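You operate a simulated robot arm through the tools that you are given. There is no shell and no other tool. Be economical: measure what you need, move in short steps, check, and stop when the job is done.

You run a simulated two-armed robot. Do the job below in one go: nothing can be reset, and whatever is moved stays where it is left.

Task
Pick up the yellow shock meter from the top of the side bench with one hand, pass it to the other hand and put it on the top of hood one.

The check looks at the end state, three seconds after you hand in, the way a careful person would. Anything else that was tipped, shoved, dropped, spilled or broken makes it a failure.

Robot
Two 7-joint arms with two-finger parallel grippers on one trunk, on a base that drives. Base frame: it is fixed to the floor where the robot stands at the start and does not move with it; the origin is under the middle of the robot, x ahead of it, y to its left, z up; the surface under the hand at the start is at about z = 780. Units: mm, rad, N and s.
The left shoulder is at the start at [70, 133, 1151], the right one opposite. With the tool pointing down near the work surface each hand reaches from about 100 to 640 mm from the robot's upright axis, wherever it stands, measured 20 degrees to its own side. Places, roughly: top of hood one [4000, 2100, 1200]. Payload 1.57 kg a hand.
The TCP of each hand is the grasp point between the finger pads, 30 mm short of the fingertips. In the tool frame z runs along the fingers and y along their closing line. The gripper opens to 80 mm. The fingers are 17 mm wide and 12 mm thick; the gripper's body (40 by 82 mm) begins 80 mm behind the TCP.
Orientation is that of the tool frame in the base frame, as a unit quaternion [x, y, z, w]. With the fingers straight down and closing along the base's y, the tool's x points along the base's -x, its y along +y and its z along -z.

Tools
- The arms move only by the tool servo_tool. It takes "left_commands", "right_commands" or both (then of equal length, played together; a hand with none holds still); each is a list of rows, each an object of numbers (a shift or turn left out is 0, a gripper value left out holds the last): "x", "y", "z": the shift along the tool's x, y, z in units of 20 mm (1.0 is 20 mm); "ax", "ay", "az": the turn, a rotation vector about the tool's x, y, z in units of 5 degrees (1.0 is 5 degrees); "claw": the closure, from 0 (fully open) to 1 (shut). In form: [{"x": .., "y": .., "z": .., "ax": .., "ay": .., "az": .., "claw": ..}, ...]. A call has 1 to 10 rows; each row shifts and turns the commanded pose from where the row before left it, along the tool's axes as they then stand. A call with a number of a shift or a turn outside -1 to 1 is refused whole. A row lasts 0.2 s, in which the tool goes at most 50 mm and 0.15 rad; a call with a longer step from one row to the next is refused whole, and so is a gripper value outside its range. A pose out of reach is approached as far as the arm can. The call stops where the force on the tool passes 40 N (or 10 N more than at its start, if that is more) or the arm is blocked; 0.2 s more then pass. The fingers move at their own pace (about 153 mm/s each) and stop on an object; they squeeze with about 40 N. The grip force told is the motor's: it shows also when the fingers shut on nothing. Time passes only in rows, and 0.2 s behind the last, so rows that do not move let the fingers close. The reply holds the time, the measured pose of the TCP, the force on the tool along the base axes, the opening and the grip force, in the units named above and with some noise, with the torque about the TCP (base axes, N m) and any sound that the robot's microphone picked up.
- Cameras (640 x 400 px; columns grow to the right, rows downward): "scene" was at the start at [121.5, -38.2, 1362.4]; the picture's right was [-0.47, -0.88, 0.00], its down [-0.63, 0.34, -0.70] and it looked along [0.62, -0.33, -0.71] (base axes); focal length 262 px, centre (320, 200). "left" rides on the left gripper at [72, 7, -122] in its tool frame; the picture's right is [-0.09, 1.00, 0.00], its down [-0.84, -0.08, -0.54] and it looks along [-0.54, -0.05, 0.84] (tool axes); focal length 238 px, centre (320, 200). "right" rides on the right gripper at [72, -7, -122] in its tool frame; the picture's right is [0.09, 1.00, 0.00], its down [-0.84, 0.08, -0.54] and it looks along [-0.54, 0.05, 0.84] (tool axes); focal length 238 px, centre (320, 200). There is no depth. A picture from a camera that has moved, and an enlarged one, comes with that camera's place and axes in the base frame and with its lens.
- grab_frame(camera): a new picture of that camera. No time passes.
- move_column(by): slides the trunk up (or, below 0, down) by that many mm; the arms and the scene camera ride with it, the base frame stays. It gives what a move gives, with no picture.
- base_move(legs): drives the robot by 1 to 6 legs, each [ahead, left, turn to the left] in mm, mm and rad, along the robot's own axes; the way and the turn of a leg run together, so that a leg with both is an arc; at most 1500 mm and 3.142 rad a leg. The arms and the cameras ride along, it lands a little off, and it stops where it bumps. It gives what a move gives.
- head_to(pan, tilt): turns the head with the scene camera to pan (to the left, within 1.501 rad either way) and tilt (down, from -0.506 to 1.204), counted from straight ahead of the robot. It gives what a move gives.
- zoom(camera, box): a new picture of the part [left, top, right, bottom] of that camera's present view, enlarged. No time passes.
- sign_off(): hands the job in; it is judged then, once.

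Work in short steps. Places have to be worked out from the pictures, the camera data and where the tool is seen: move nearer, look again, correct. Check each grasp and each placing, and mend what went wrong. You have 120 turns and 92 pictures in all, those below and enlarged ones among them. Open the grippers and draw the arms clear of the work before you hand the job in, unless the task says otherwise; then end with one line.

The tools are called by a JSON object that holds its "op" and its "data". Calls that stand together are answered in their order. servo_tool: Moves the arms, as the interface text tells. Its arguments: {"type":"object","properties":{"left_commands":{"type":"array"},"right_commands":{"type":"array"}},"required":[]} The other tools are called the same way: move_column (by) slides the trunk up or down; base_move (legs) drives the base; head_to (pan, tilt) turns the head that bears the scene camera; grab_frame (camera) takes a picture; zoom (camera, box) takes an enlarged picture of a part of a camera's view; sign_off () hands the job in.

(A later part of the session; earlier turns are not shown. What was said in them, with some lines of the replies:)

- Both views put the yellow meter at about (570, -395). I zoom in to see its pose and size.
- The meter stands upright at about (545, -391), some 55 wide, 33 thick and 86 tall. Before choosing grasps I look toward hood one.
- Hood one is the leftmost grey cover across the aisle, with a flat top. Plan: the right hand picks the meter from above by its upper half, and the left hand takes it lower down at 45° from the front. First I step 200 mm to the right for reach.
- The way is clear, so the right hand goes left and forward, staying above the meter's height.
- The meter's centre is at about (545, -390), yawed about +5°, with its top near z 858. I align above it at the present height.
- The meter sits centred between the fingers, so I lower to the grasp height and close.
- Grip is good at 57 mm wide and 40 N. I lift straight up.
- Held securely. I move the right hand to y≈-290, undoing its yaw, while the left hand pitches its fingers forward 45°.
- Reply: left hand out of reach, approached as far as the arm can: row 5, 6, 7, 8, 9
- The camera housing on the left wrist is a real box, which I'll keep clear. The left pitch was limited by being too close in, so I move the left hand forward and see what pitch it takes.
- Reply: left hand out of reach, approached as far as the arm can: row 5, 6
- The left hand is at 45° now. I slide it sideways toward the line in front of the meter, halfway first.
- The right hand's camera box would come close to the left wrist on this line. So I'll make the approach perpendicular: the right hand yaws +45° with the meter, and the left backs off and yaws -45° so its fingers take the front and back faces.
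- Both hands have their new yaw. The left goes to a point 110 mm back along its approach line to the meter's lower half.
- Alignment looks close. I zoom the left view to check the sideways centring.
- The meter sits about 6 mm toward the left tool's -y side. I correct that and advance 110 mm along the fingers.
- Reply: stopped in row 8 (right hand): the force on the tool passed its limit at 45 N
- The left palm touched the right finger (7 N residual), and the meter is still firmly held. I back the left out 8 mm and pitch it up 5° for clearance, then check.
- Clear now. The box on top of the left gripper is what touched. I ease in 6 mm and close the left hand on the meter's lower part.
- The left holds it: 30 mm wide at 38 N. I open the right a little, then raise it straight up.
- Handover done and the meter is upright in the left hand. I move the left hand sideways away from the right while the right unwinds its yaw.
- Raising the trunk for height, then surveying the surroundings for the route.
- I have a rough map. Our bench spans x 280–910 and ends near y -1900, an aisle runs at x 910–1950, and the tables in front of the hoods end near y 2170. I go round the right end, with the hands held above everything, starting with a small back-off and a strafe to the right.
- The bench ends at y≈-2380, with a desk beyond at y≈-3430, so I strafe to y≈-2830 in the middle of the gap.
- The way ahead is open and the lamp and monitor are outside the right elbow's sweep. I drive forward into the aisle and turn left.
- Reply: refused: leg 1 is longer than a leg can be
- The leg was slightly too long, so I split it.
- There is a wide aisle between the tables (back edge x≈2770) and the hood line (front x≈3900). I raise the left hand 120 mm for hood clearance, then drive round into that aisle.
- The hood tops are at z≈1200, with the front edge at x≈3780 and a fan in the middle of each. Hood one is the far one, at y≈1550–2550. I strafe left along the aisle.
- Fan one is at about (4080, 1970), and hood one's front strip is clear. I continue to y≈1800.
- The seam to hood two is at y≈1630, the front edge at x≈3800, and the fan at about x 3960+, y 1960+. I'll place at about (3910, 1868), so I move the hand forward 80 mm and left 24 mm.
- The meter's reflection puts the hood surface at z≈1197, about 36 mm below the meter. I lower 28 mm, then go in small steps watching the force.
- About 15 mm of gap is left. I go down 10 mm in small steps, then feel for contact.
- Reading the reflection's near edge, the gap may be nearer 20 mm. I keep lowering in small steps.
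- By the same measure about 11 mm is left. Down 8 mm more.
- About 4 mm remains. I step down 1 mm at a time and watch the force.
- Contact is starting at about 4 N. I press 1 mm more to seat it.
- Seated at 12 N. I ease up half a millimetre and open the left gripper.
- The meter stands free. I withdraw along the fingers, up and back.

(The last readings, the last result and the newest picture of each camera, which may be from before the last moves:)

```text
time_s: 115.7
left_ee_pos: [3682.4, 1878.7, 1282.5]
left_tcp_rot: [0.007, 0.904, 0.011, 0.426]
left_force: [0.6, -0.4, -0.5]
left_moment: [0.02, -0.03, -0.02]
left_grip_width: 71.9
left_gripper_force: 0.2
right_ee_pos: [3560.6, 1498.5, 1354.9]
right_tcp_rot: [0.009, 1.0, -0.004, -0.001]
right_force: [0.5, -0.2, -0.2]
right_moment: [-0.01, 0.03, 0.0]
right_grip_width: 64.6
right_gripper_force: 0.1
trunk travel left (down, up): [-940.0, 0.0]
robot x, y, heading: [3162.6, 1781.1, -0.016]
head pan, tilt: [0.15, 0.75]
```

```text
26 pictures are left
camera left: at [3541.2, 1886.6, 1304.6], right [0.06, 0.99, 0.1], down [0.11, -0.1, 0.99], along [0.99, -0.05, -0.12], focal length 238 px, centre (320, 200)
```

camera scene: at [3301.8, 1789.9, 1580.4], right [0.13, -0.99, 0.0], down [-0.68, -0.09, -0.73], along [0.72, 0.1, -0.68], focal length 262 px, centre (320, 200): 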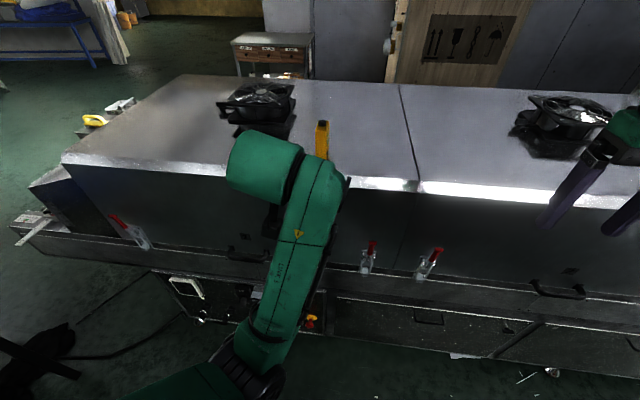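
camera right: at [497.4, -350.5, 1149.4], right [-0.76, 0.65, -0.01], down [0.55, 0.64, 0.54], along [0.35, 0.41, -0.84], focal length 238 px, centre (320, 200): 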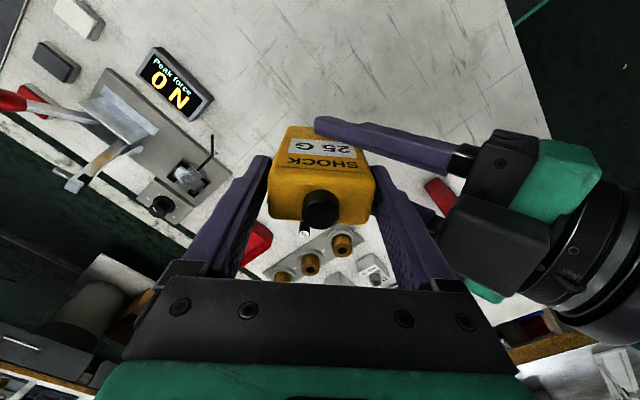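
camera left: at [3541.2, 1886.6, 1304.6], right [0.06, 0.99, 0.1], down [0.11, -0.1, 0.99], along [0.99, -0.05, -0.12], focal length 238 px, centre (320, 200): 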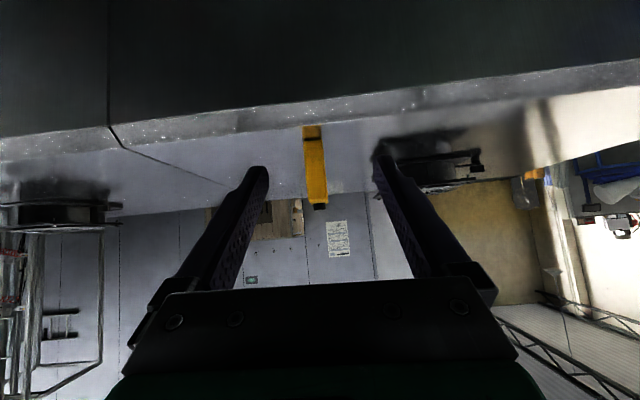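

The meter stands upright on hood one, left of the seam. I open both grippers fully, swing the left hand aside and take a closer look.

{"op": "servo_tool", "data": {"left_commands": [{"claw": 0, "y": 1}, {"y": 1}, {"y": 1}, {"y": 1}, {"y": 1}, {}], "right_commands": [{"claw": 0}, {}, {}, {}, {}, {}]}}

{"op": "zoom", "data": {"camera": "scene", "box": [240, 80, 440, 205]}}

```text
time_s: 117.1
left_ee_pos: [3677.0, 1980.3, 1286.9]
left_tcp_rot: [0.008, 0.904, 0.01, 0.428]
left_force: [1.3, -0.8, 0.4]
left_moment: [0.02, -0.01, 0.03]
left_grip_width: 79.9
left_gripper_force: 0.1
right_ee_pos: [3554.6, 1497.9, 1356.5]
right_tcp_rot: [0.008, 1.0, -0.004, 0.001]
right_force: [-0.2, 0.3, -0.1]
right_moment: [-0.03, 0.02, 0.03]
right_grip_width: 80.1
right_gripper_force: 0.1
trunk travel left (down, up): [-940.0, 0.0]
robot x, y, heading: [3162.9, 1783.7, -0.018]
head pan, tilt: [0.15, 0.75]
```

```text
3.20 times, centred on (340, 142) of scene
camera zoom: at [3296.0, 1789.9, 1580.9], right [0.13, -0.99, 0.0], down [-0.68, -0.09, -0.73], along [0.72, 0.1, -0.68], focal length 838 px, centre (256, 384)
```

zoom: 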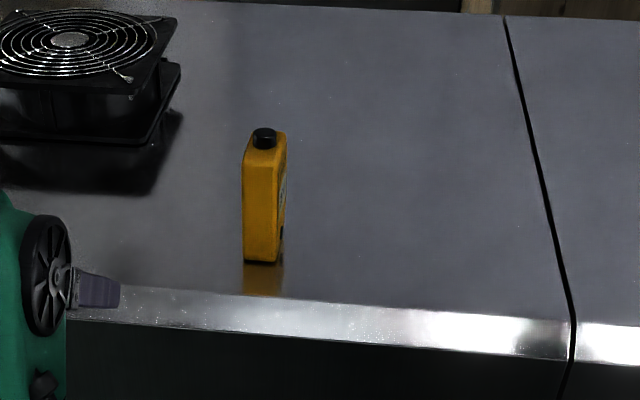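

The meter is upright and stable on hood one, and both hands are open and clear, so I hand in.

{"op": "sign_off", "data": {}}

```text
The job is handed in.
```

The yellow shock meter is standing upright on top of hood one. The right hand picked it up, passed it to the left hand, and the left set it down. Both grippers are open and clear of it. During the pass the left gripper bumped the right finger once at 45 N, but the meter stayed firmly held.
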